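You operate a simulated robot arm through the tools that you are given. There is no shell and no other tool.

You run a simulated robot arm. Do the job below in one go: nothing can be reset, and whatever is moved stays where it is left.

Task
Clamp the blue-banded boot in the green vise and fit the blue-banded reducer and the green end cap.
Fine: the reducer goes in the boot, the cap in the reducer. The other end caps and fittings stay.

The check looks at the end state, three seconds after you hand in, the way a careful person would. Anything else that was tipped, shoved, dropped, spilled or broken makes it a failure. A push-on lid holds only when it is set on centred and level and pressed home; a screw cap is set on level and turned clockwise until tight.

Robot
A 7-joint arm with a two-finger parallel gripper, fixed in place. Base frame: the origin is at the foot of the arm, x ahead of it, y to its left, z up; the work surface is at about z = 880. Units: mm, rad, N and s.
With the tool pointing down near the work surface it reaches from about 380 to 880 mm from the base axis. Its first joint turns from -2.897 to 2.897 rad. Payload 3.43 kg.
Tool frame: the origin (TCP) lies between the finger pads and is the grasp point; the fingertips stand 34 mm ahead of it; z points along the fingers, y is the line along which they close. The gripper opens to 128 mm. The fingers are 24 mm wide and 12 mm thick; the gripper's body (48 by 130 mm) begins 96 mm behind the TCP.
Orientation is told as [roll, pitch, yaw] about the base's x, y, z axes, in that order, counted from this pose: with the fingers straight down and closing along the base's y, the tool's x points along the base's -x, its y along +y and its z along -z.

Tools
- The arm moves only by the tool nudge_tool. Its argument "steps" is one flat list of numbers, 6 for each row, row after row: the shift along the tool's x, y, z in mm, then the turn, a rotation vector about the tool's x, y, z in rad. In form: [x, y, z, wx, wy, wz, x, y, z, wx, wy, wz, ...]. A call has 1 to 20 rows; each row shifts and turns the commanded pose from where the row before left it, along the tool's axes as they then stand. "jaw" is the gripper command, from -1 (fully open) to 1 (shut), values between in proportion, set as the call begins (left out, the last holds). Rows are played at 5 a second. More than 50 mm and 0.15 rad between two rows, or a gripper value outside its range, and nothing of the call is played. Where a pose cannot be reached the arm comes as near as it can. A force on the tool above 40 N (or 10 N above the force at the start of the call, whichever is more), or a blocked arm, ends the call early, and 0.2 s more pass. Each finger travels about 153 mm/s and halts on what it meets, pressing with about 40 N; the grip force reading is that of the motor and also rises with nothing between the fingers. The clock runs only during rows and for 0.2 s after the last one: add rows that do not move to give the fingers time. It gives the time, the measured TCP pose, the force on the tool (base axes), the opening and the grip force at its end, in the units of the frame above (readings bear some noise), with the torque about the TCP (base axes, N m) and any sound that the robot's microphone picked up.
- Cameras (640 x 400 px; columns grow to the right, rows downward): "scene" is fixed at [52.8, -641.4, 1480.4]; the picture's right is [0.59, -0.80, 0.00], its down [-0.38, -0.28, -0.88] and it looks along [0.71, 0.52, -0.47] (base axes); focal length 275 px, centre (320, 200). "wrist" rides on the gripper at [76, -11, -160] in the tool frame; the picture's right is [0.15, 0.99, 0.00], its down [-0.88, 0.13, -0.46] and it looks along [-0.45, 0.07, 0.89] (tool axes); focal length 234 px, centre (320, 200). There is no depth. A picture from a camera that has moved, and an enlarged one, comes with that camera's place and axes in the base frame and with its lens. The place of the scene camera against the robot may be out by one fixed shift of up to 12 mm in any direction.
- grab_frame(camera): a new picture of that camera. It takes no simulated time.
- close_up(camera, box): a new picture of the part [left, top, right, bottom] of that camera's present view, enlarged. It takes no simulated time.
- finish_job(): hands the job in; it is judged then, once.

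Nothing tells you positions but the pictures and the camera data. Unless the task says otherwise, let go and move clear before handing in.

The tools are called after "Request:" as name(argument=value, ...) on one line, values as JSON. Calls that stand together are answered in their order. nudge_tool: Moves the arm, as the interface text tells. Its arguments: {"type":"object","properties":{"steps":{"type":"array","items":{"type":"number"}},"jaw":{"type":"number"}},"required":["steps"]} The other tools are called the same way: grab_frame (camera) takes a picture; close_up (camera, box) takes an enlarged picture of a part of a camera's view; finish_job () hands the job in.

At the start:

```text
clock: 0.0
eef_pos: [549.2, 19.4, 1337.9]
tool_rot: [0.0, -0.001, 0.001]
wrist_force: [-0.5, -0.1, 0.0]
torque: [0.04, 0.0, 0.01]
opening: 128.2
finger_force: 0.0
```

scene: 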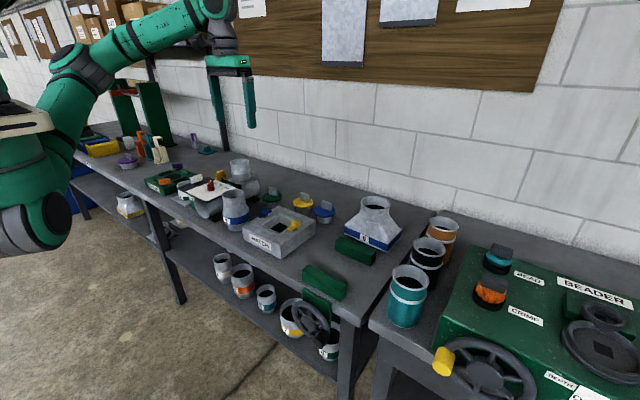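
wrist: 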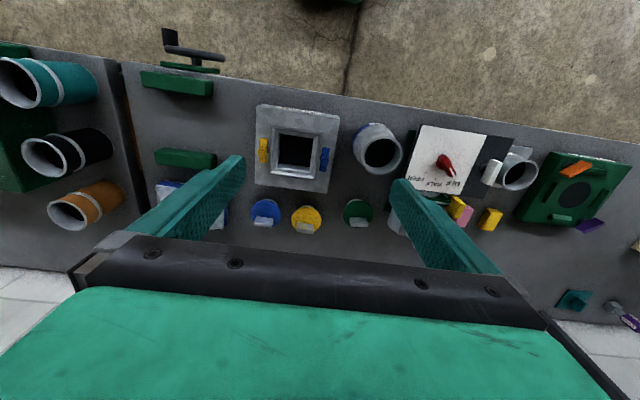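

I see a workbench with a green vise (two green jaws and a handwheel), a blue-banded boot beside it, a blue-banded reducer and three coloured end caps. I'll look closer before moving.

Request:
close_up(camera="scene", box=[200, 140, 440, 290])

Request:
close_up(camera="scene", box=[260, 220, 400, 360])

Request:
close_up(camera="wrist", box=[120, 20, 420, 240])

Request:
close_up(camera="wrist", box=[340, 80, 640, 320])

Request:
close_up(camera="scene", box=[60, 100, 260, 240])

```text
2.67 times, centred on (320, 215) of scene
camera zoom: at [52.8, -641.4, 1480.4], right [0.59, -0.8, 0.0], down [-0.38, -0.28, -0.88], along [0.71, 0.52, -0.47], focal length 733 px, centre (320, 160)
```

zoom: 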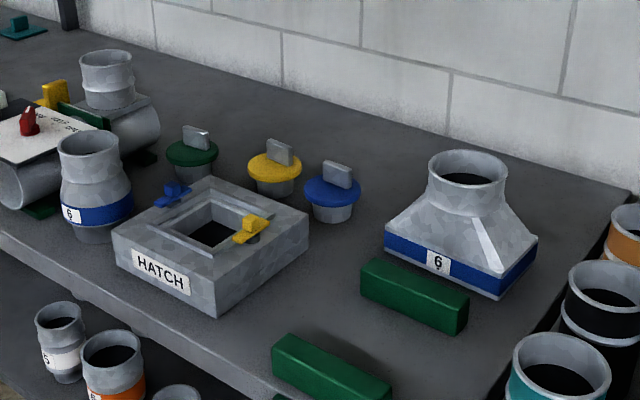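

```text
2.86 times, centred on (330, 290) of scene
camera zoom: at [52.8, -641.4, 1480.4], right [0.59, -0.8, 0.0], down [-0.38, -0.28, -0.88], along [0.71, 0.52, -0.47], focal length 785 px, centre (291, -57)
```

zoom: 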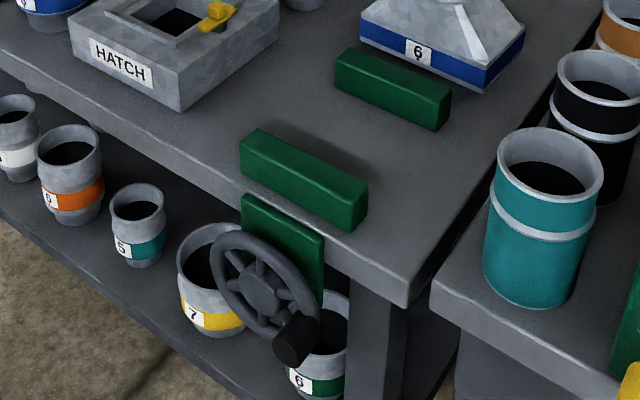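

```text
1.82 times, centred on (270, 130) of wrist
camera zoom: at [473.8, 7.9, 1498.1], right [-0.15, 0.99, 0.0], down [0.88, 0.13, 0.46], along [0.45, 0.07, -0.89], focal length 426 px, centre (411, 327)
```

zoom: 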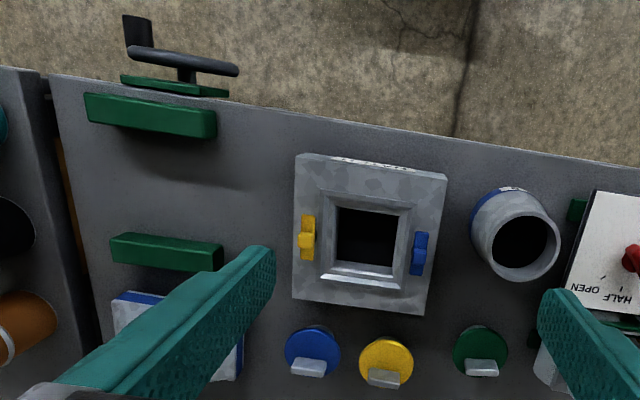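

```text
1.67 times, centred on (490, 200) of wrist
camera zoom: at [473.8, 7.9, 1498.1], right [-0.15, 0.99, 0.0], down [0.88, 0.13, 0.46], along [0.45, 0.07, -0.89], focal length 390 px, centre (37, 200)
```

zoom: 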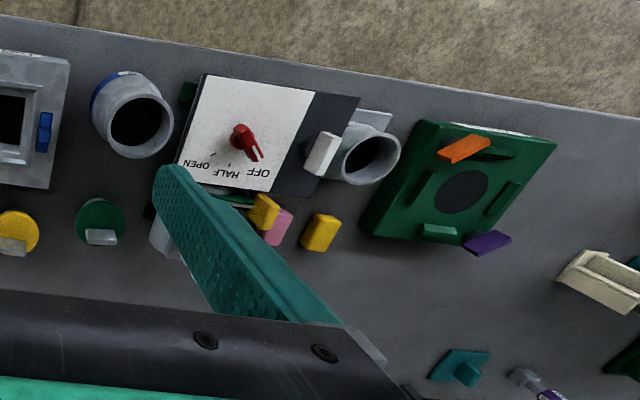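

```text
2.86 times, centred on (160, 170) of scene
camera zoom: at [52.8, -641.4, 1480.4], right [0.59, -0.8, 0.0], down [-0.38, -0.28, -0.88], along [0.71, 0.52, -0.47], focal length 785 px, centre (777, 286)
```

zoom: 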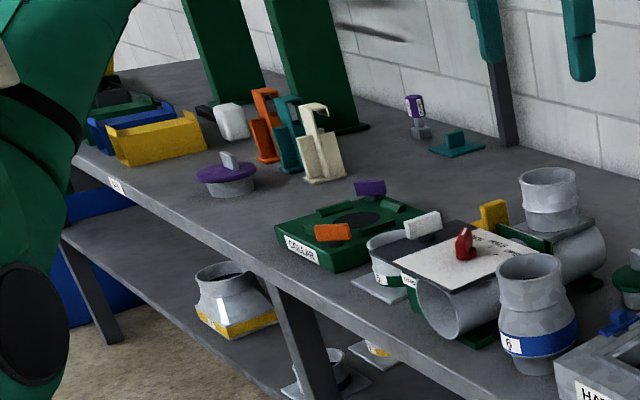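

The boot stands behind the rear vise jaw at roughly (780,-310), and the jaws sit at about x=520 and x=690. I'll move over the vise for a better wrist view.

Request:
nudge_tool(steps=[6, -40, 11, 0, 0, 0, 6, -40, 11, 0, 0, 0, 6, -40, 11, 0, 0, 0, 6, -40, 11, 0, 0, 0, 6, -40, 11, 0, 0, 0, 6, -40, 11, 0, 0, 0, 6, -40, 11, 0, 0, 0, 6, -40, 11, 0, 0, 0, 0, 0, 0, 0, 0, 0])

Request:
grab_frame(camera="wrist")

Request:
grab_frame(camera="scene")

```text
clock: 2.0
eef_pos: [502.2, -302.2, 1249.5]
tool_rot: [0.0, 0.001, -0.001]
wrist_force: [1.0, 0.1, -0.8]
torque: [-0.01, -0.01, -0.02]
opening: 128.1
finger_force: 0.1
```

```text
taken
camera wrist: at [427.0, -313.7, 1408.2], right [-0.15, 0.99, 0.0], down [0.88, 0.13, 0.46], along [0.45, 0.07, -0.89], focal length 234 px, centre (320, 200)
```

wrist: 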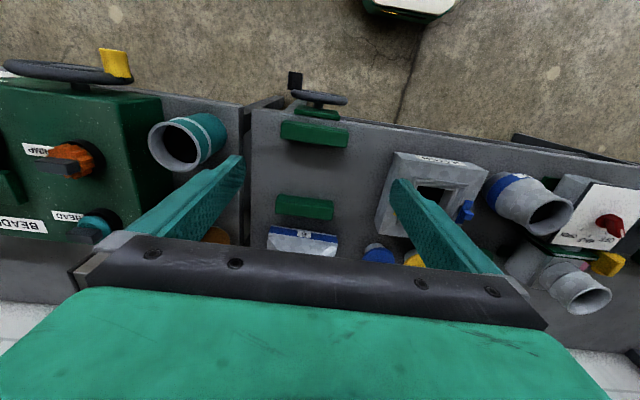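

```text
taken
```

scene: 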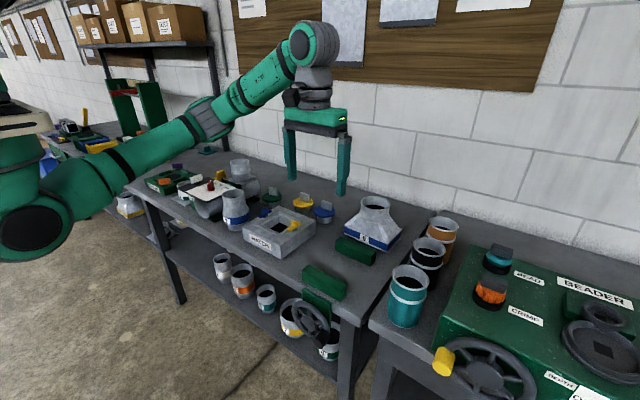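

The boot is half hidden by the gripper. I'll shift forward to see it whole.

Request:
nudge_tool(steps=[-45, 0, 0, 0, 0, 0, -45, 0, 0, 0, 0, 0, -45, 0, 0, 0, 0, 0, -30, 0, 0, 0, 0, 0, 0, 0, 0, 0, 0, 0])

Request:
grab_frame(camera="wrist")

Request:
close_up(camera="wrist", box=[220, 80, 440, 250])

```text
clock: 3.2
eef_pos: [667.0, -300.5, 1249.7]
tool_rot: [-0.001, 0.0, 0.0]
wrist_force: [0.5, 0.2, 0.2]
torque: [0.06, 0.0, -0.03]
opening: 128.2
finger_force: 0.1
```

```text
taken
camera wrist: at [591.4, -312.3, 1409.5], right [-0.15, 0.99, 0.0], down [0.88, 0.13, 0.46], along [0.45, 0.07, -0.89], focal length 234 px, centre (320, 200)
```

wrist: 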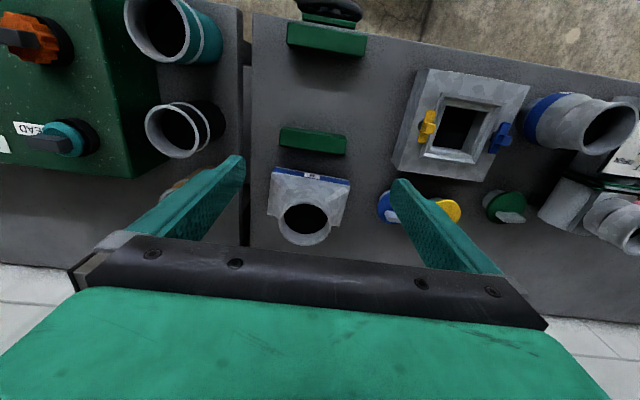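

```text
2.35 times, centred on (330, 165) of wrist
camera zoom: at [591.4, -312.3, 1409.5], right [-0.15, 0.99, 0.0], down [0.88, 0.13, 0.46], along [0.45, 0.07, -0.89], focal length 551 px, centre (296, 282)
```

zoom: 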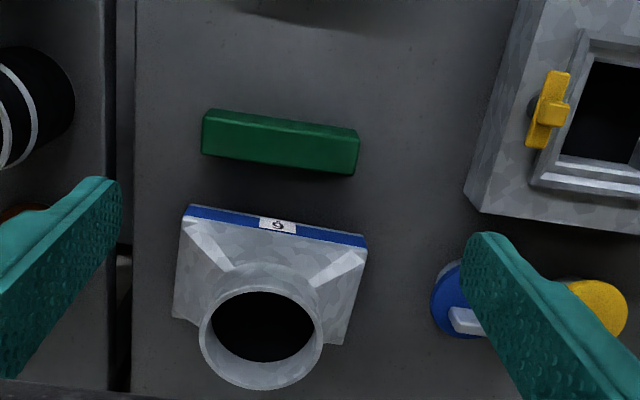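

The boot's collar rim is at about (831,-304,1027), roughly 101 mm across, with its base spanning x≈790–912 and y≈-390 to -211. The jaw gap runs about x=550–692. I'll move above the collar to check the alignment.

Request:
nudge_tool(steps=[-41, -1, 20, 0, 0, 0, -41, -1, 20, 0, 0, 0, -41, -1, 20, 0, 0, 0, -41, -1, 20, 0, 0, 0, 0, 0, 0, 0, 0, 0])

Request:
grab_frame(camera="wrist")

Request:
close_up(camera="scene", box=[300, 130, 440, 270])

```text
clock: 4.4
eef_pos: [806.7, -293.8, 1173.8]
tool_rot: [0.0, -0.004, -0.002]
wrist_force: [-4.6, -6.3, 3.6]
torque: [0.8, -0.46, 0.01]
opening: 128.0
finger_force: 0.1
out of reach, approached as far as the arm can: row 4
```

```text
taken
camera wrist: at [731.0, -304.3, 1333.9], right [-0.14, 0.99, 0.0], down [0.88, 0.13, 0.46], along [0.45, 0.07, -0.89], focal length 234 px, centre (320, 200)
```

wrist: 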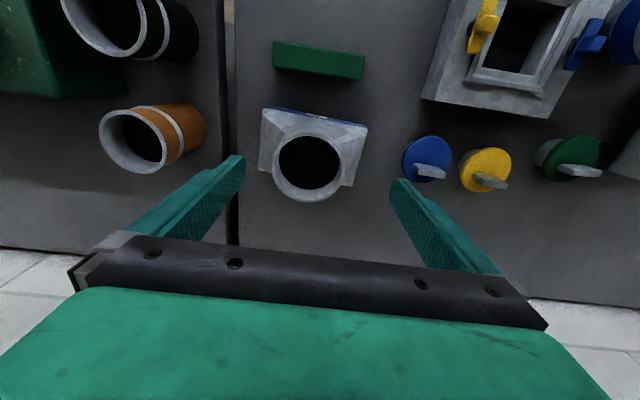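

```text
2.86 times, centred on (370, 200) of scene
camera zoom: at [52.8, -641.4, 1480.4], right [0.59, -0.8, 0.0], down [-0.38, -0.28, -0.88], along [0.71, 0.52, -0.47], focal length 785 px, centre (177, 200)
```

zoom: 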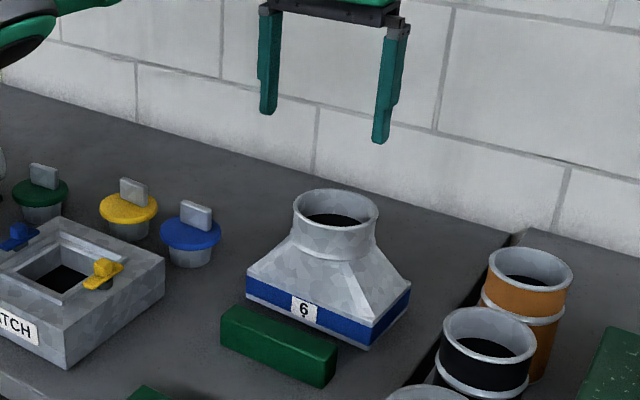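

The boot is just out of reach with the tool vertical. I'll tilt the tool 0.3 rad so the fingers point outward, which gains reach, and look again.

Request:
nudge_tool(steps=[0, 0, 0, 0, -0.15, 0, 0, 0, 0, 0, -0.15, 0, 0, 0, 0, 0, 0, 0, 0, 0, 0, 0, 0, 0])

Request:
grab_frame(camera="wrist")

```text
clock: 4.8
eef_pos: [829.5, -300.5, 1173.3]
tool_rot: [0.0, -0.111, 0.005]
wrist_force: [-0.4, -0.5, -0.1]
torque: [-0.02, 0.0, -0.03]
opening: 128.1
finger_force: 0.0
out of reach, approached as far as the arm can: row 1, 2
stopped in row 2: the arm was blocked; the commanded pose is now the measured one
```

```text
taken
camera wrist: at [736.7, -311.7, 1323.3], right [-0.15, 0.99, -0.02], down [0.82, 0.13, 0.55], along [0.55, 0.07, -0.83], focal length 234 px, centre (320, 200)
```

wrist: 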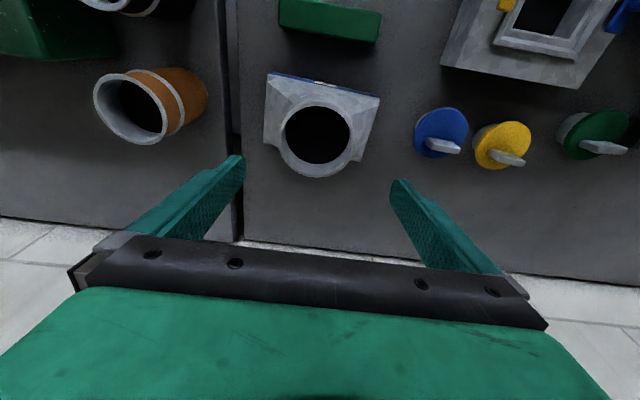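

The tilt is working and reach improves. I'll back off slightly and finish the tilt.

Request:
nudge_tool(steps=[20, 0, 0, 0, 0, 0, 10, 0, 0, 0, -0.1, 0, 0, 0, 0, 0, -0.09, 0, 0, 0, 0, 0, 0, 0])

Request:
grab_frame(camera="wrist")

Request:
close_up(camera="wrist", box=[240, 60, 400, 160])

```text
clock: 5.8
eef_pos: [802.3, -297.2, 1169.2]
tool_rot: [0.0, -0.302, 0.01]
wrist_force: [-0.1, 0.1, 0.1]
torque: [0.0, 0.01, 0.01]
opening: 127.9
finger_force: 0.0
```

```text
taken
camera wrist: at [681.7, -309.5, 1299.0], right [-0.15, 0.99, -0.04], down [0.7, 0.14, 0.7], along [0.7, 0.07, -0.71], focal length 234 px, centre (320, 200)
```

wrist: 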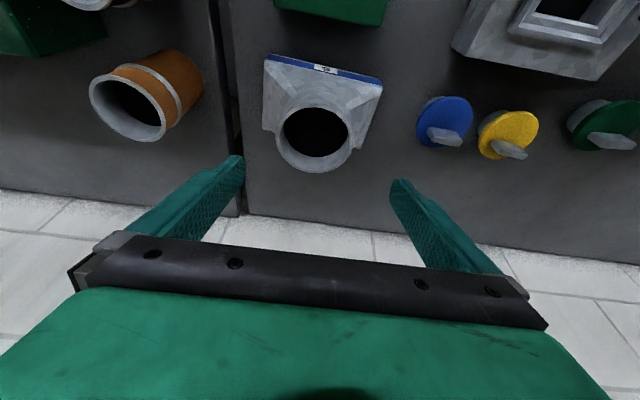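

```text
4.00 times, centred on (320, 110) of wrist
camera zoom: at [681.7, -309.5, 1299.0], right [-0.15, 0.99, -0.04], down [0.7, 0.14, 0.7], along [0.7, 0.07, -0.71], focal length 937 px, centre (320, 560)
```

zoom: 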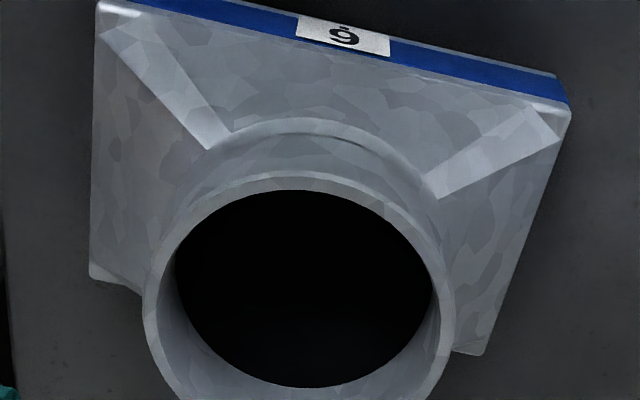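

The collar centre refines to about (843,-304,1015). I'll descend partway and check that it's centred between the fingers.

Request:
nudge_tool(steps=[-4.1, -2.4, 32.4, 0, 0, 0, -4.1, -2.4, 32.4, 0, 0, 0, -4.1, -2.4, 32.4, 0, 0, 0, 0, 0, 0, 0, 0, 0])

Request:
grab_frame(camera="wrist")

Request:
close_up(camera="scene", box=[300, 130, 440, 270])

```text
clock: 6.8
eef_pos: [844.0, -305.3, 1079.6]
tool_rot: [0.0, -0.305, 0.008]
wrist_force: [-0.2, -0.3, 0.8]
torque: [-0.01, 0.03, -0.01]
opening: 127.8
finger_force: 0.0
```

```text
taken
camera wrist: at [722.6, -316.6, 1208.8], right [-0.15, 0.99, -0.04], down [0.7, 0.14, 0.7], along [0.7, 0.07, -0.71], focal length 234 px, centre (320, 200)
```

wrist: 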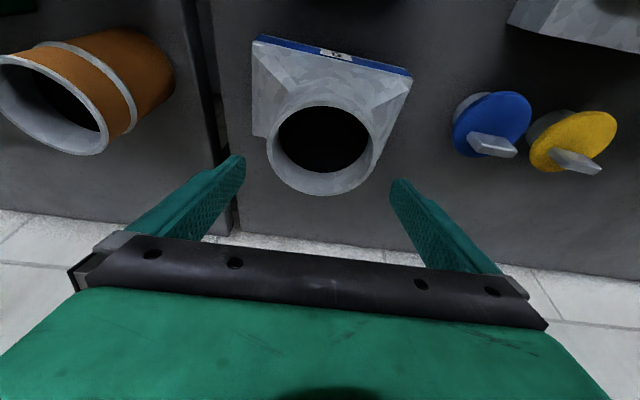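

```text
2.86 times, centred on (370, 200) of scene
camera zoom: at [52.8, -641.4, 1480.4], right [0.59, -0.8, 0.0], down [-0.38, -0.28, -0.88], along [0.71, 0.52, -0.47], focal length 785 px, centre (177, 200)
```

zoom: 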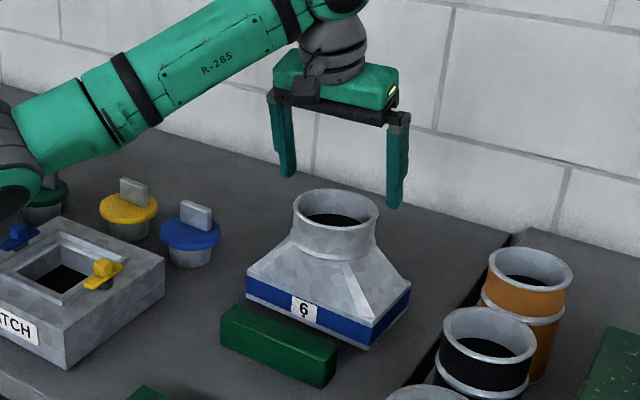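

The boot is centred between the fingers at about (846,-305), with the rim near z=1015. I'll descend to straddle the collar, then check before closing.

Request:
nudge_tool(steps=[6.3, 0, 22.3, 0, 0, 0, 6.3, 0, 22.3, 0, 0, 0, 6.3, 0, 22.3, 0, 0, 0, 0, 0, 0, 0, 0, 0])

Request:
grab_frame(camera="wrist")

Request:
close_up(camera="scene", box=[300, 130, 440, 270])

```text
clock: 7.8
eef_pos: [845.2, -306.3, 1009.4]
tool_rot: [0.0, -0.303, 0.008]
wrist_force: [-0.3, 0.5, -0.1]
torque: [0.0, -0.01, 0.01]
opening: 128.0
finger_force: 0.0
```

```text
taken
camera wrist: at [725.2, -317.5, 1139.0], right [-0.15, 0.99, -0.04], down [0.7, 0.14, 0.7], along [0.7, 0.07, -0.72], focal length 234 px, centre (320, 200)
```

wrist: 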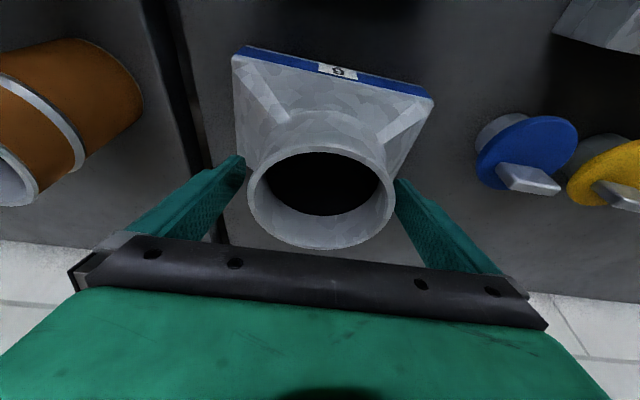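

```text
2.86 times, centred on (370, 200) of scene
camera zoom: at [52.8, -641.4, 1480.4], right [0.59, -0.8, 0.0], down [-0.38, -0.28, -0.88], along [0.71, 0.52, -0.47], focal length 785 px, centre (177, 200)
```

zoom: 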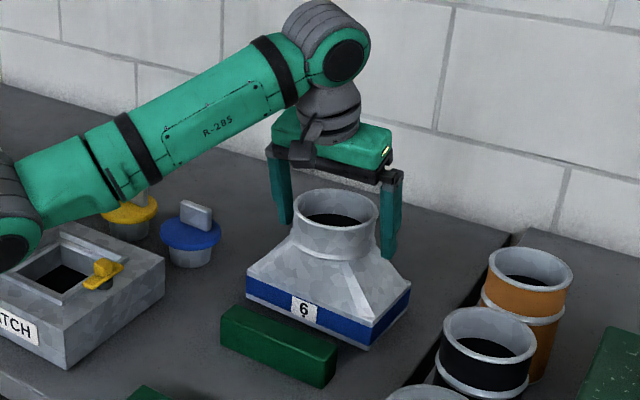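

The fingers straddle the collar. Now I'll close on it.

Request:
nudge_tool(steps=[0, 0, 0, 0, 0, 0, 0, 0, 0, 0, 0, 0, 0, 0, 0, 0, 0, 0, 0, 0, 0, 0, 0, 0], jaw=1)

Request:
grab_frame(camera="wrist")

```text
clock: 8.8
eef_pos: [845.2, -308.0, 1012.6]
tool_rot: [-0.002, -0.311, 0.009]
wrist_force: [6.9, -4.0, 38.4]
torque: [1.64, 0.09, -0.04]
opening: 99.5
finger_force: 40.0
```

```text
taken
camera wrist: at [724.7, -317.6, 1142.4], right [-0.15, 0.99, -0.05], down [0.7, 0.14, 0.7], along [0.7, 0.07, -0.71], focal length 234 px, centre (320, 200)
```

wrist: 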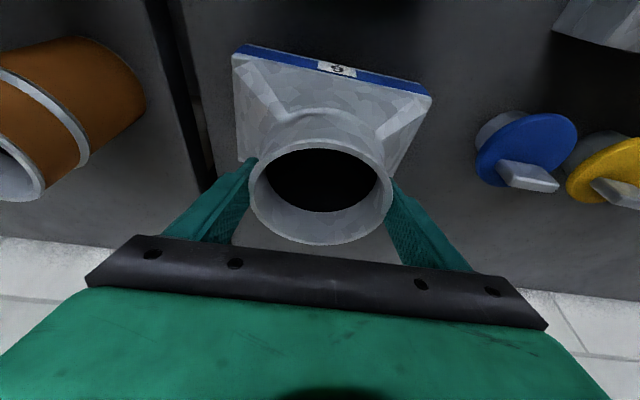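

The 38 N upward force shows the fingertips wedged on the flare at the collar's foot. I'll open a little, rise 8 mm and close again.

Request:
nudge_tool(steps=[0, 0, 0, 0, 0, 0, 0, 0, 0, 0, 0, 0, -2.4, -1, -7.6, 0, 0, 0, 0, 0, 0, 0, 0, 0], jaw=-0.8)

Request:
nudge_tool(steps=[0, 0, 0, 0, 0, 0, 0, 0, 0, 0, 0, 0, 0, 0, 0, 0, 0, 0, 0, 0, 0, 0, 0, 0], jaw=1)

Request:
grab_frame(camera="wrist")

```text
clock: 9.8
eef_pos: [845.1, -307.0, 1018.8]
tool_rot: [0.0, -0.303, 0.006]
wrist_force: [-0.7, -1.1, 0.0]
torque: [-0.02, -0.04, -0.01]
opening: 115.1
finger_force: 0.1
```

```text
clock: 10.8
eef_pos: [845.4, -306.9, 1018.1]
tool_rot: [0.0, -0.303, 0.006]
wrist_force: [0.1, 1.0, -0.9]
torque: [-0.07, 0.09, -0.01]
opening: 99.1
finger_force: 39.8
```

```text
taken
camera wrist: at [725.7, -318.5, 1147.2], right [-0.15, 0.99, -0.04], down [0.7, 0.14, 0.7], along [0.7, 0.07, -0.72], focal length 234 px, centre (320, 200)
```

wrist: 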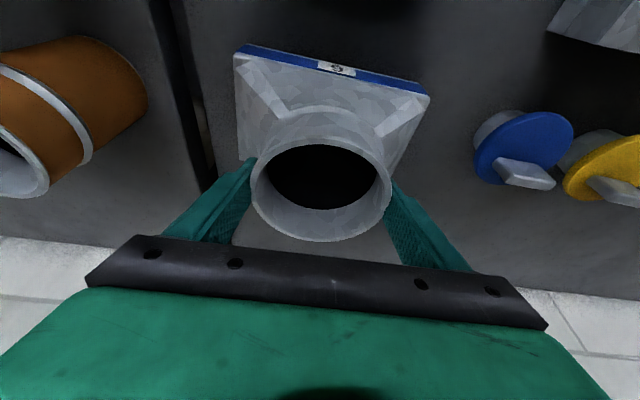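

I have a clean grip at 99 mm with no residual force. Now lift straight up 75 mm.

Request:
nudge_tool(steps=[-3, 0, -9.5, 0, 0, 0, -6.5, 0, -20.7, 0, 0, 0, -6.5, 0, -20.7, 0, 0, 0, -6.5, 0, -20.7, 0, 0, 0, 0, 0, 0, 0, 0, 0])

Request:
grab_frame(camera="wrist")

Request:
close_up(camera="scene", box=[270, 130, 430, 290])

```text
clock: 12.0
eef_pos: [844.4, -306.6, 1094.1]
tool_rot: [0.0, -0.301, 0.007]
wrist_force: [0.0, -0.4, -3.8]
torque: [0.0, 0.03, 0.02]
opening: 99.3
finger_force: 39.8
```

```text
taken
camera wrist: at [725.0, -318.0, 1223.9], right [-0.15, 0.99, -0.04], down [0.7, 0.14, 0.7], along [0.69, 0.07, -0.72], focal length 234 px, centre (320, 200)
```

wrist: 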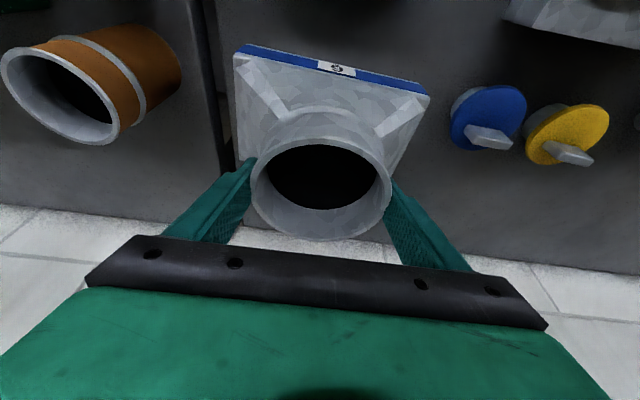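

```text
2.50 times, centred on (350, 210) of scene
camera zoom: at [52.8, -641.4, 1480.4], right [0.59, -0.8, 0.0], down [-0.38, -0.28, -0.88], along [0.71, 0.52, -0.47], focal length 687 px, centre (245, 175)
```

zoom: 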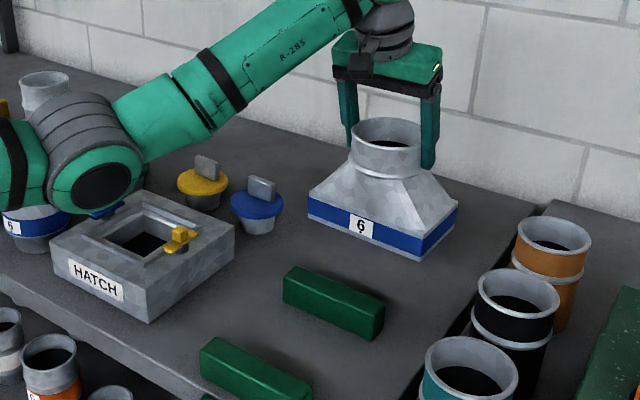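

The boot lifted cleanly and hangs level; it weighs about 0.4 kg. I'll carry it over the jaw gap and inspect.

Request:
nudge_tool(steps=[36.4, -0.4, -11.35, 0, 0, 0, 36.4, -0.4, -11.35, 0, 0, 0, 36.4, -0.4, -11.35, 0, 0, 0, 36.4, -0.4, -11.35, 0, 0, 0, 36.4, -0.4, -11.35, 0, 0, 0, 36.4, -0.4, -11.35, 0, 0, 0, 0, 0, 0, 0, 0, 0])

Request:
grab_frame(camera="wrist")

Request:
grab_frame(camera="scene")

Request:
close_up(camera="scene", box=[240, 180, 400, 340])

```text
clock: 13.6
eef_pos: [615.9, -309.8, 1092.1]
tool_rot: [0.001, -0.301, 0.008]
wrist_force: [-0.9, 0.5, -2.8]
torque: [-0.02, -0.09, 0.02]
opening: 99.6
finger_force: 40.1
```

```text
taken
camera wrist: at [495.8, -322.0, 1221.4], right [-0.15, 0.99, -0.04], down [0.7, 0.14, 0.7], along [0.69, 0.07, -0.72], focal length 234 px, centre (320, 200)
```

wrist: 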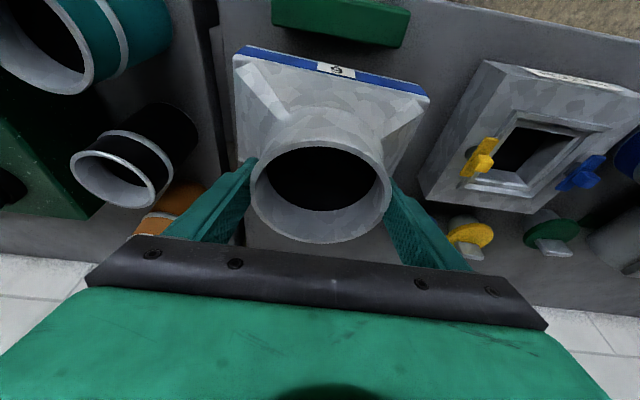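

```text
taken
```

scene: 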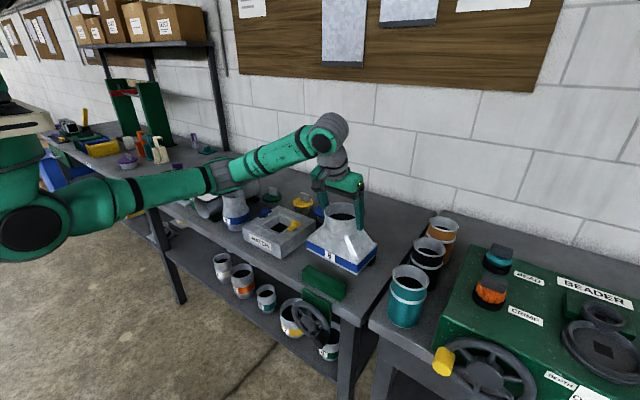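

```text
2.50 times, centred on (320, 260) of scene
camera zoom: at [52.8, -641.4, 1480.4], right [0.59, -0.8, 0.0], down [-0.38, -0.28, -0.88], along [0.71, 0.52, -0.47], focal length 687 px, centre (320, 50)
```

zoom: 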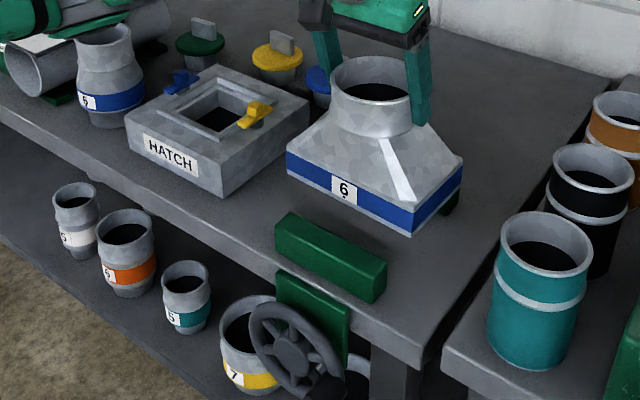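

The boot hovers over the gap without touching anything. I'll zoom in on the jaws to measure the clearances before lowering.

Request:
close_up(camera="scene", box=[290, 210, 390, 310])

Request:
close_up(camera="wrist", box=[220, 0, 440, 140])

```text
4.00 times, centred on (340, 260) of scene
camera zoom: at [52.8, -641.4, 1480.4], right [0.59, -0.8, 0.0], down [-0.38, -0.28, -0.88], along [0.71, 0.52, -0.47], focal length 1099 px, centre (240, -40)
```

zoom: 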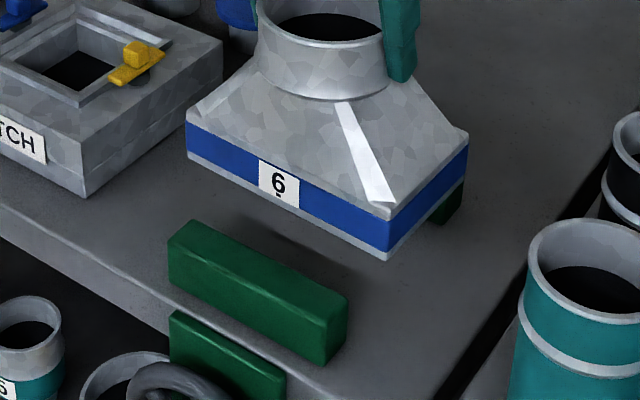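

```text
2.86 times, centred on (330, 70) of wrist
camera zoom: at [495.8, -322.0, 1221.4], right [-0.15, 0.99, -0.04], down [0.7, 0.14, 0.7], along [0.69, 0.07, -0.72], focal length 669 px, centre (291, 571)
```

zoom: 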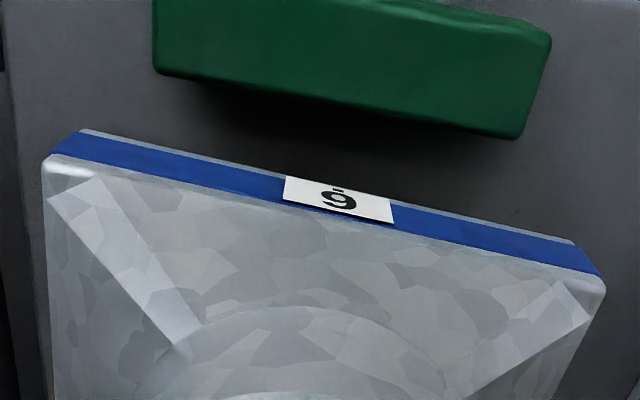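

The clearances are about 18 mm at the front and 14 mm at the rear, with the boot yawed about -0.03 rad. I'll correct the yaw and centring, then lower it to just above the bench.

Request:
nudge_tool(steps=[1.9, -3.5, -0.6, -0.0098, 0, -0.0315, 0, 0, 0, 0, 0, 0, 5.2, 0, 16.7, 0, 0, 0, 5.2, 0, 16.7, 0, 0, 0, 5.2, 0, 16.7, 0, 0, 0, 4.5, 0, 14.3, 0, 0, 0, 0, 0, 0, 0, 0, 0])

Request:
close_up(camera="scene", box=[290, 210, 390, 310])

Request:
grab_frame(camera="wrist")

```text
clock: 15.2
eef_pos: [613.0, -314.8, 1025.4]
tool_rot: [-0.001, -0.305, 0.041]
wrist_force: [0.1, -0.2, -3.0]
torque: [0.02, 0.02, -0.03]
opening: 99.3
finger_force: 39.6
```

```text
4.00 times, centred on (340, 260) of scene
camera zoom: at [52.8, -641.4, 1480.4], right [0.59, -0.8, 0.0], down [-0.38, -0.28, -0.88], along [0.71, 0.52, -0.47], focal length 1099 px, centre (240, -40)
```

zoom: 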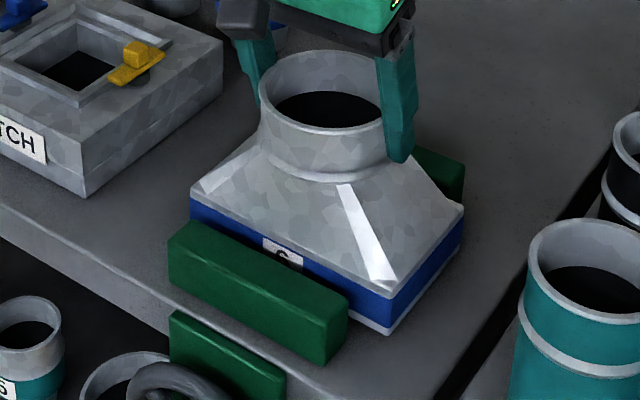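

```text
taken
camera wrist: at [493.7, -330.5, 1154.5], right [-0.18, 0.98, -0.04], down [0.7, 0.16, 0.7], along [0.69, 0.09, -0.72], focal length 234 px, centre (320, 200)
```

wrist: 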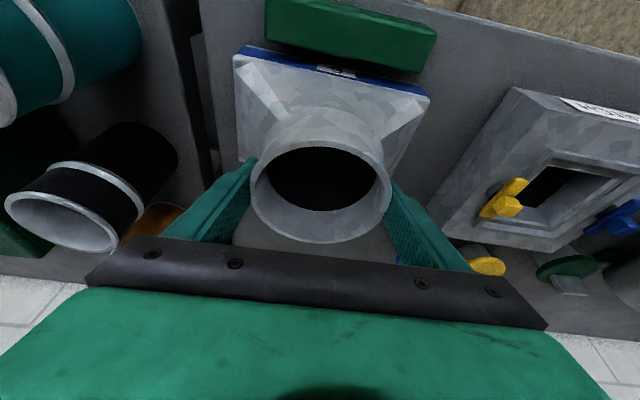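

The boot is in the gap, about 7 mm above the bench. I'll lower it in small steps until it touches.

Request:
nudge_tool(steps=[0.6, 0, 1.9, 0, 0, 0, 0.6, 0, 1.9, 0, 0, 0, 0.6, 0, 1.9, 0, 0, 0, 0.4, 0, 1.3, 0, 0, 0, 0, 0, 0, 0, 0, 0])

Request:
close_up(camera="scene", box=[290, 210, 390, 310])

```text
clock: 16.4
eef_pos: [612.7, -313.0, 1018.6]
tool_rot: [-0.002, -0.304, 0.041]
wrist_force: [-0.5, -0.7, -3.0]
torque: [0.0, 0.02, 0.0]
opening: 99.3
finger_force: 40.3
```

```text
4.00 times, centred on (340, 260) of scene
camera zoom: at [52.8, -641.4, 1480.4], right [0.59, -0.8, 0.0], down [-0.38, -0.28, -0.88], along [0.71, 0.52, -0.47], focal length 1099 px, centre (240, -40)
```

zoom: 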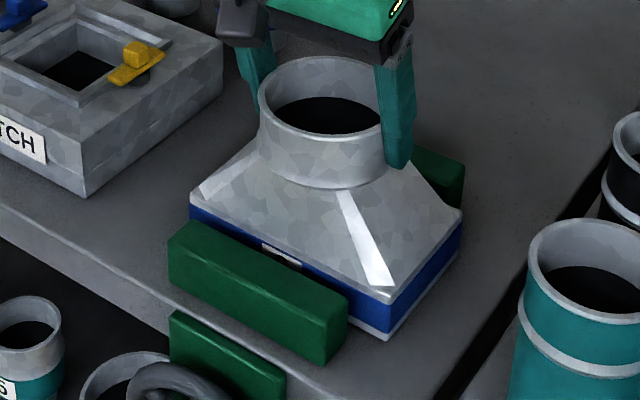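

Still carrying about 3 N, so it isn't down yet. I'll lower a few more millimetres until the load transfers.

Request:
nudge_tool(steps=[0.3, 0, 1, 0, 0, 0, 0.3, 0, 1, 0, 0, 0, 0, 0, 0, 0, 0, 0])

```text
clock: 17.2
eef_pos: [612.8, -314.6, 1018.0]
tool_rot: [0.001, -0.302, 0.04]
wrist_force: [-0.3, 0.3, -3.0]
torque: [0.01, 0.03, -0.02]
opening: 99.2
finger_force: 40.5
```

Request:
nudge_tool(steps=[0.3, 0, 1, 0, 0, 0, 0.3, 0, 1, 0, 0, 0, 0, 0, 0, 0, 0, 0])

```text
clock: 18.0
eef_pos: [614.5, -314.8, 1016.6]
tool_rot: [-0.002, -0.306, 0.041]
wrist_force: [-2.7, 3.4, 22.3]
torque: [-0.03, 1.01, -0.72]
opening: 99.0
finger_force: 40.2
```

The boot is seated, with 22 N pushing back. I'll release and take the tool straight up out of the way.

Request:
nudge_tool(steps=[0, 0, 0, 0, 0, 0, 0, 0, 0, 0, 0, 0, 0, 0, 0, 0, 0, 0], jaw=-0.8)

Request:
nudge_tool(steps=[-6, 0, -19.1, 0, 0, 0, -6, 0, -19.1, 0, 0, 0, -12, 0, -38, 0, 0, 0, -12, 0, -38, 0, 0, 0, -12, 0, -38, 0, 0, 0, 0, 0, 0, 0, 0, 0])

Request:
grab_frame(camera="wrist")

Request:
close_up(camera="scene", box=[240, 190, 400, 370])

```text
clock: 18.8
eef_pos: [614.1, -314.0, 1014.3]
tool_rot: [0.002, -0.301, 0.041]
wrist_force: [0.1, 0.0, 0.1]
torque: [0.01, -0.05, 0.01]
opening: 115.2
finger_force: 0.2
```

```text
clock: 20.2
eef_pos: [614.3, -314.0, 1175.5]
tool_rot: [0.0, -0.302, 0.04]
wrist_force: [0.3, -0.1, 0.1]
torque: [0.01, -0.03, 0.01]
opening: 115.0
finger_force: 0.1
```

```text
taken
camera wrist: at [495.4, -329.5, 1305.0], right [-0.18, 0.98, -0.04], down [0.7, 0.16, 0.7], along [0.69, 0.09, -0.72], focal length 234 px, centre (320, 200)
```

wrist: 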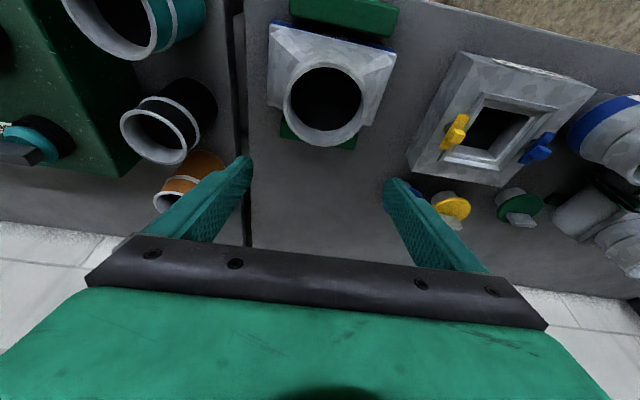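

```text
2.22 times, centred on (320, 280) of scene
camera zoom: at [52.8, -641.4, 1480.4], right [0.59, -0.8, 0.0], down [-0.38, -0.28, -0.88], along [0.71, 0.52, -0.47], focal length 611 px, centre (320, 22)
```

zoom: 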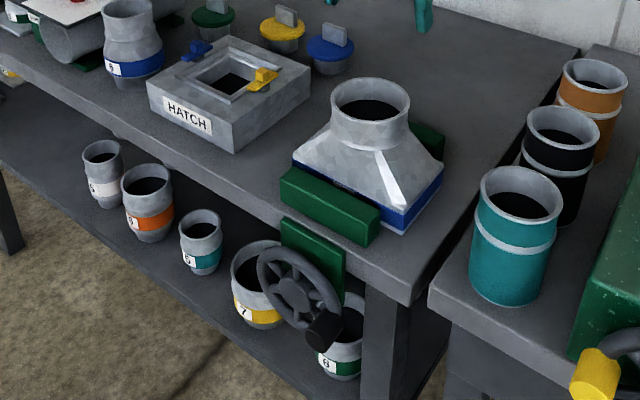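

The boot sits square between the jaws. Next I'll straighten the tool and move out in front to look at the vise handwheel and its knob.

Request:
nudge_tool(steps=[0, 0, 0, 0, 0.15, 0, 0, 0, 0, 0, 0.15, 0, 0, 0, 0, 0, 0, 0.04, 38, 0, 0, 0, 0, 0, 38, 0, 10, 0, 0, 0, 38, 0, 20, 0, 0, 0, 38, 0, 30, 0, 0, 0, 38, 0, 35, 0, 0, 0, 0, 0, 0, 0, 0, 0])

Request:
grab_frame(camera="wrist")

Request:
close_up(camera="wrist", box=[220, 60, 420, 240])

Request:
close_up(camera="scene", box=[270, 270, 370, 370])

```text
refused: row 8 steps farther than a row can; nothing moved
```

```text
taken
camera wrist: at [495.4, -329.5, 1305.0], right [-0.18, 0.98, -0.04], down [0.7, 0.16, 0.7], along [0.69, 0.09, -0.72], focal length 234 px, centre (320, 200)
```

wrist: 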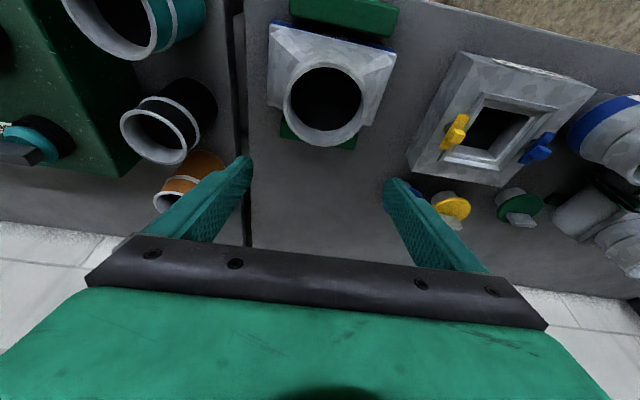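

```text
2.22 times, centred on (320, 150) of wrist
camera zoom: at [495.4, -329.5, 1305.0], right [-0.18, 0.98, -0.04], down [0.7, 0.16, 0.7], along [0.69, 0.09, -0.72], focal length 520 px, centre (320, 311)
```

zoom: 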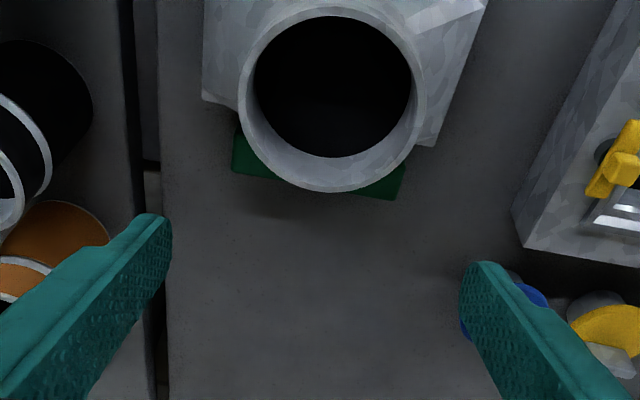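

```text
4.00 times, centred on (320, 320) of scene
camera zoom: at [52.8, -641.4, 1480.4], right [0.59, -0.8, 0.0], down [-0.38, -0.28, -0.88], along [0.71, 0.52, -0.47], focal length 1099 px, centre (320, -280)
```

zoom: 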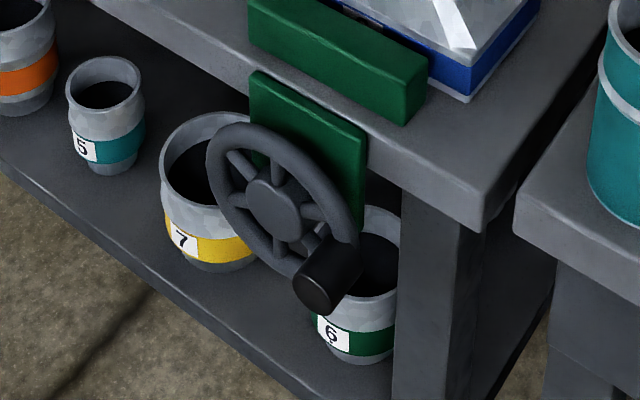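

That call was refused because a row was too long. I'll redo it with shorter rows.

Request:
nudge_tool(steps=[0, 0, 0, 0, 0.15, 0, 0, 0, 0, 0, 0.15, 0, 0, 0, 0, 0, 0, 0.04, 38, 0, 0, 0, 0, 0, 38, 0, 10, 0, 0, 0, 38, 0, 20, 0, 0, 0, 38, 0, 30, 0, 0, 0, 38, 0, 30, 0, 0, 0, 0, 0, 0, 0, 0, 0])

Request:
grab_frame(camera="wrist")

Request:
close_up(camera="wrist", box=[220, 60, 420, 240])

Request:
close_up(camera="scene", box=[240, 190, 400, 370])

```text
clock: 22.2
eef_pos: [423.7, -313.9, 1084.5]
tool_rot: [0.0, -0.003, 0.0]
wrist_force: [-0.1, 0.5, 1.1]
torque: [0.01, 0.02, -0.03]
opening: 115.3
finger_force: 0.0
```

```text
taken
camera wrist: at [347.5, -324.3, 1243.5], right [-0.15, 0.99, 0.0], down [0.88, 0.13, 0.46], along [0.45, 0.07, -0.89], focal length 234 px, centre (320, 200)
```

wrist: 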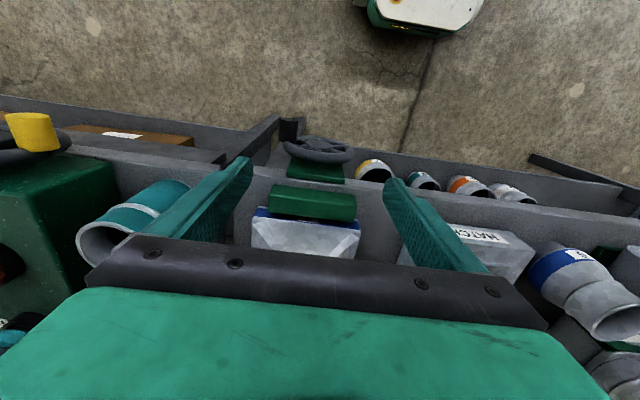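

```text
2.22 times, centred on (320, 150) of wrist
camera zoom: at [347.5, -324.3, 1243.5], right [-0.15, 0.99, 0.0], down [0.88, 0.13, 0.46], along [0.45, 0.07, -0.89], focal length 520 px, centre (320, 311)
```

zoom: 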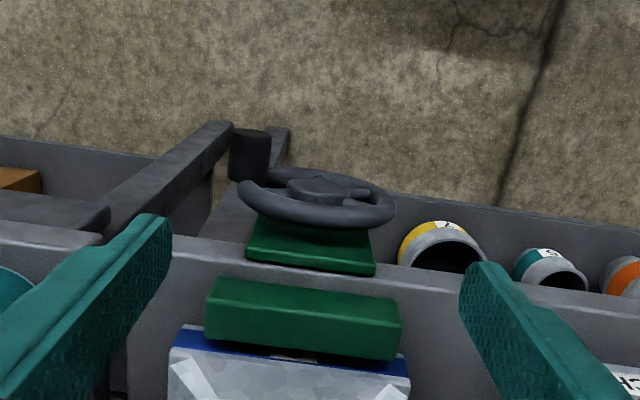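

```text
2.22 times, centred on (320, 280) of scene
camera zoom: at [52.8, -641.4, 1480.4], right [0.59, -0.8, 0.0], down [-0.38, -0.28, -0.88], along [0.71, 0.52, -0.47], focal length 611 px, centre (320, 22)
```

zoom: 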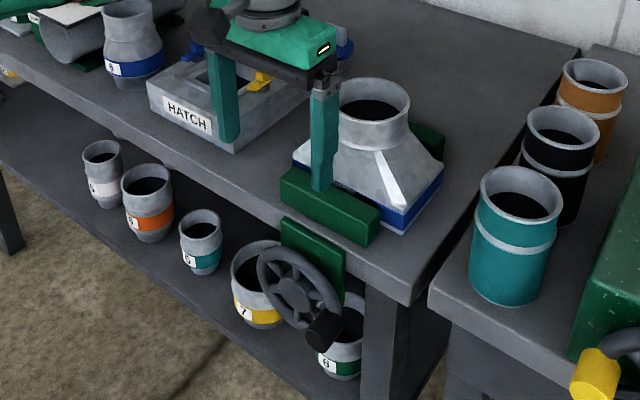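

The wheel hub is at about (451,-310,818) and the knob tip at about (420,-370,818), which is 3 o'clock seen from the front. I'll lower to above the knob with the fingers partly open.

Request:
nudge_tool(steps=[-2, -13.75, 45, 0, 0, 0, -2, -13.75, 45, 0, 0, 0, -2, -13.75, 45, 0, 0, 0, -2, -13.75, 45, 0, 0, 0, 0, 0, 0, 0, 0, 0], jaw=0.06)

Request:
grab_frame(camera="wrist")

Request:
close_up(camera="scene", box=[270, 230, 410, 370])

```text
clock: 23.4
eef_pos: [432.9, -368.8, 904.1]
tool_rot: [0.0, -0.004, 0.001]
wrist_force: [-0.9, 0.0, 0.0]
torque: [0.03, 0.02, 0.02]
opening: 60.2
finger_force: 0.1
```

```text
taken
camera wrist: at [356.5, -379.3, 1063.6], right [-0.15, 0.99, 0.0], down [0.88, 0.13, 0.46], along [0.45, 0.07, -0.89], focal length 234 px, centre (320, 200)
```

wrist: 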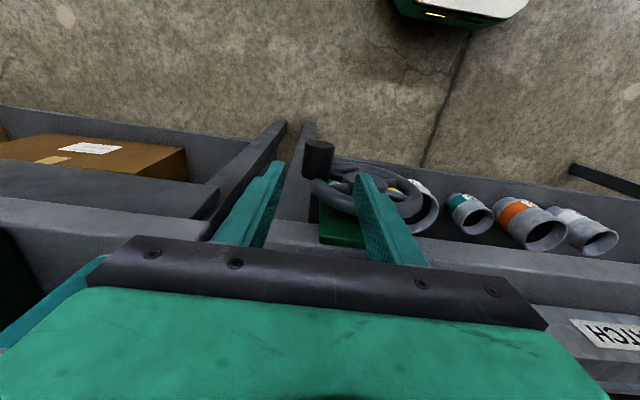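

```text
2.86 times, centred on (340, 300) of scene
camera zoom: at [52.8, -641.4, 1480.4], right [0.59, -0.8, 0.0], down [-0.38, -0.28, -0.88], along [0.71, 0.52, -0.47], focal length 785 px, centre (263, -86)
```

zoom: 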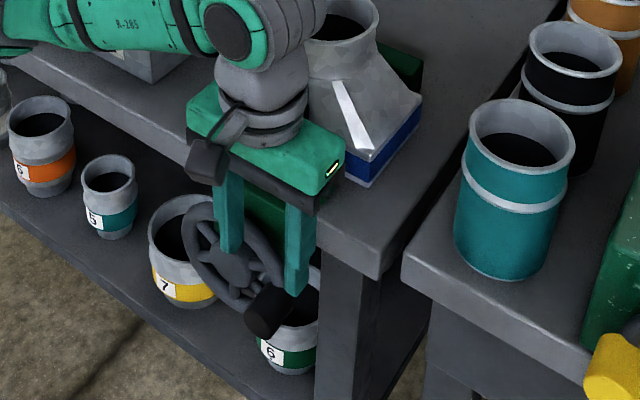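

The knob is centred between the fingers. I'll descend so the fingers straddle it, then grip.

Request:
nudge_tool(steps=[0, -0.5, 21, 0, 0, 0, 0, -0.5, 21, 0, 0, 0, 0, -0.5, 21, 0, 0, 0, 0, -0.5, 21, 0, 0, 0, 0, 0, 0, 0, 0, 0])

Request:
grab_frame(camera="wrist")

Request:
close_up(camera="scene", box=[270, 230, 410, 370])

```text
clock: 24.6
eef_pos: [433.2, -371.1, 821.0]
tool_rot: [0.0, -0.005, 0.0]
wrist_force: [-0.2, -0.6, -0.3]
torque: [-0.02, 0.01, 0.01]
opening: 60.1
finger_force: 0.0
```

```text
taken
camera wrist: at [357.6, -381.6, 979.7], right [-0.15, 0.99, 0.0], down [0.88, 0.13, 0.46], along [0.45, 0.07, -0.89], focal length 234 px, centre (320, 200)
```

wrist: 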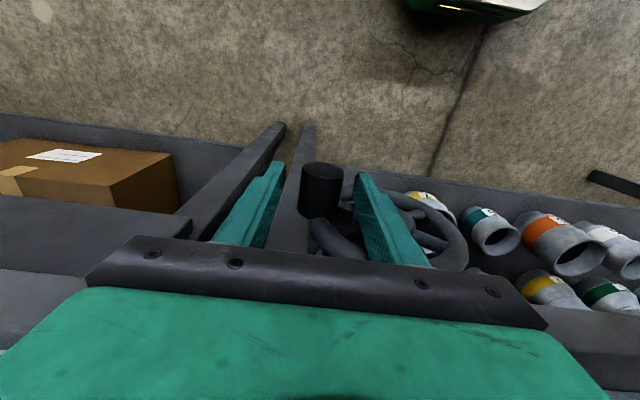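

```text
2.86 times, centred on (340, 300) of scene
camera zoom: at [52.8, -641.4, 1480.4], right [0.59, -0.8, 0.0], down [-0.38, -0.28, -0.88], along [0.71, 0.52, -0.47], focal length 785 px, centre (263, -86)
```

zoom: 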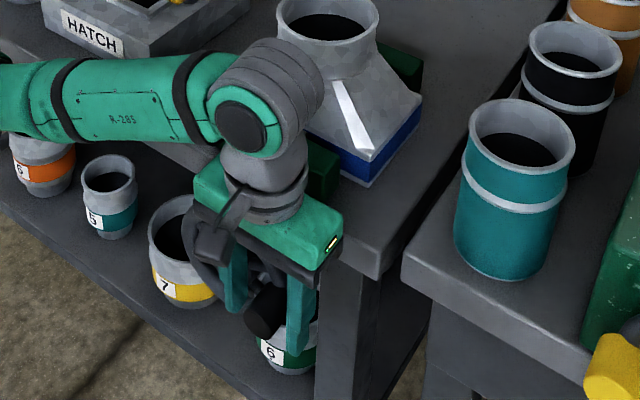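

Request:
nudge_tool(steps=[0, 0, 0, 0, 0, 0, 0, 0, 0, 0, 0, 0, 0, 0, 0, 0, 0, 0], jaw=1)

Request:
close_up(camera="wrist", box=[200, 100, 480, 280])

```text
clock: 25.4
eef_pos: [434.5, -371.0, 820.3]
tool_rot: [0.002, -0.004, -0.001]
wrist_force: [-2.2, 12.6, -3.3]
torque: [0.18, -0.22, 0.14]
opening: 33.5
finger_force: 45.0
```

```text
2.22 times, centred on (340, 190) of wrist
camera zoom: at [357.7, -381.2, 979.8], right [-0.15, 0.99, 0.0], down [0.88, 0.13, 0.46], along [0.45, 0.07, -0.89], focal length 520 px, centre (276, 222)
```

zoom: 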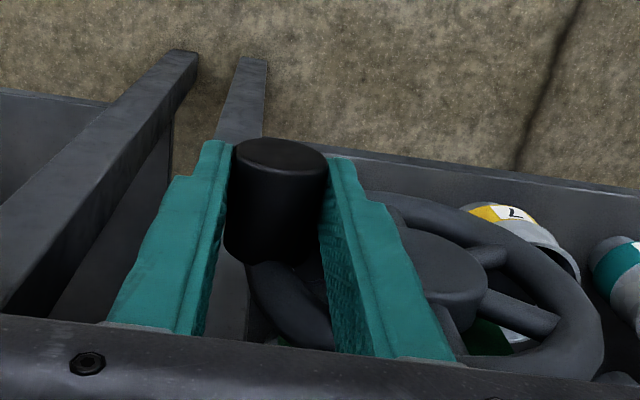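

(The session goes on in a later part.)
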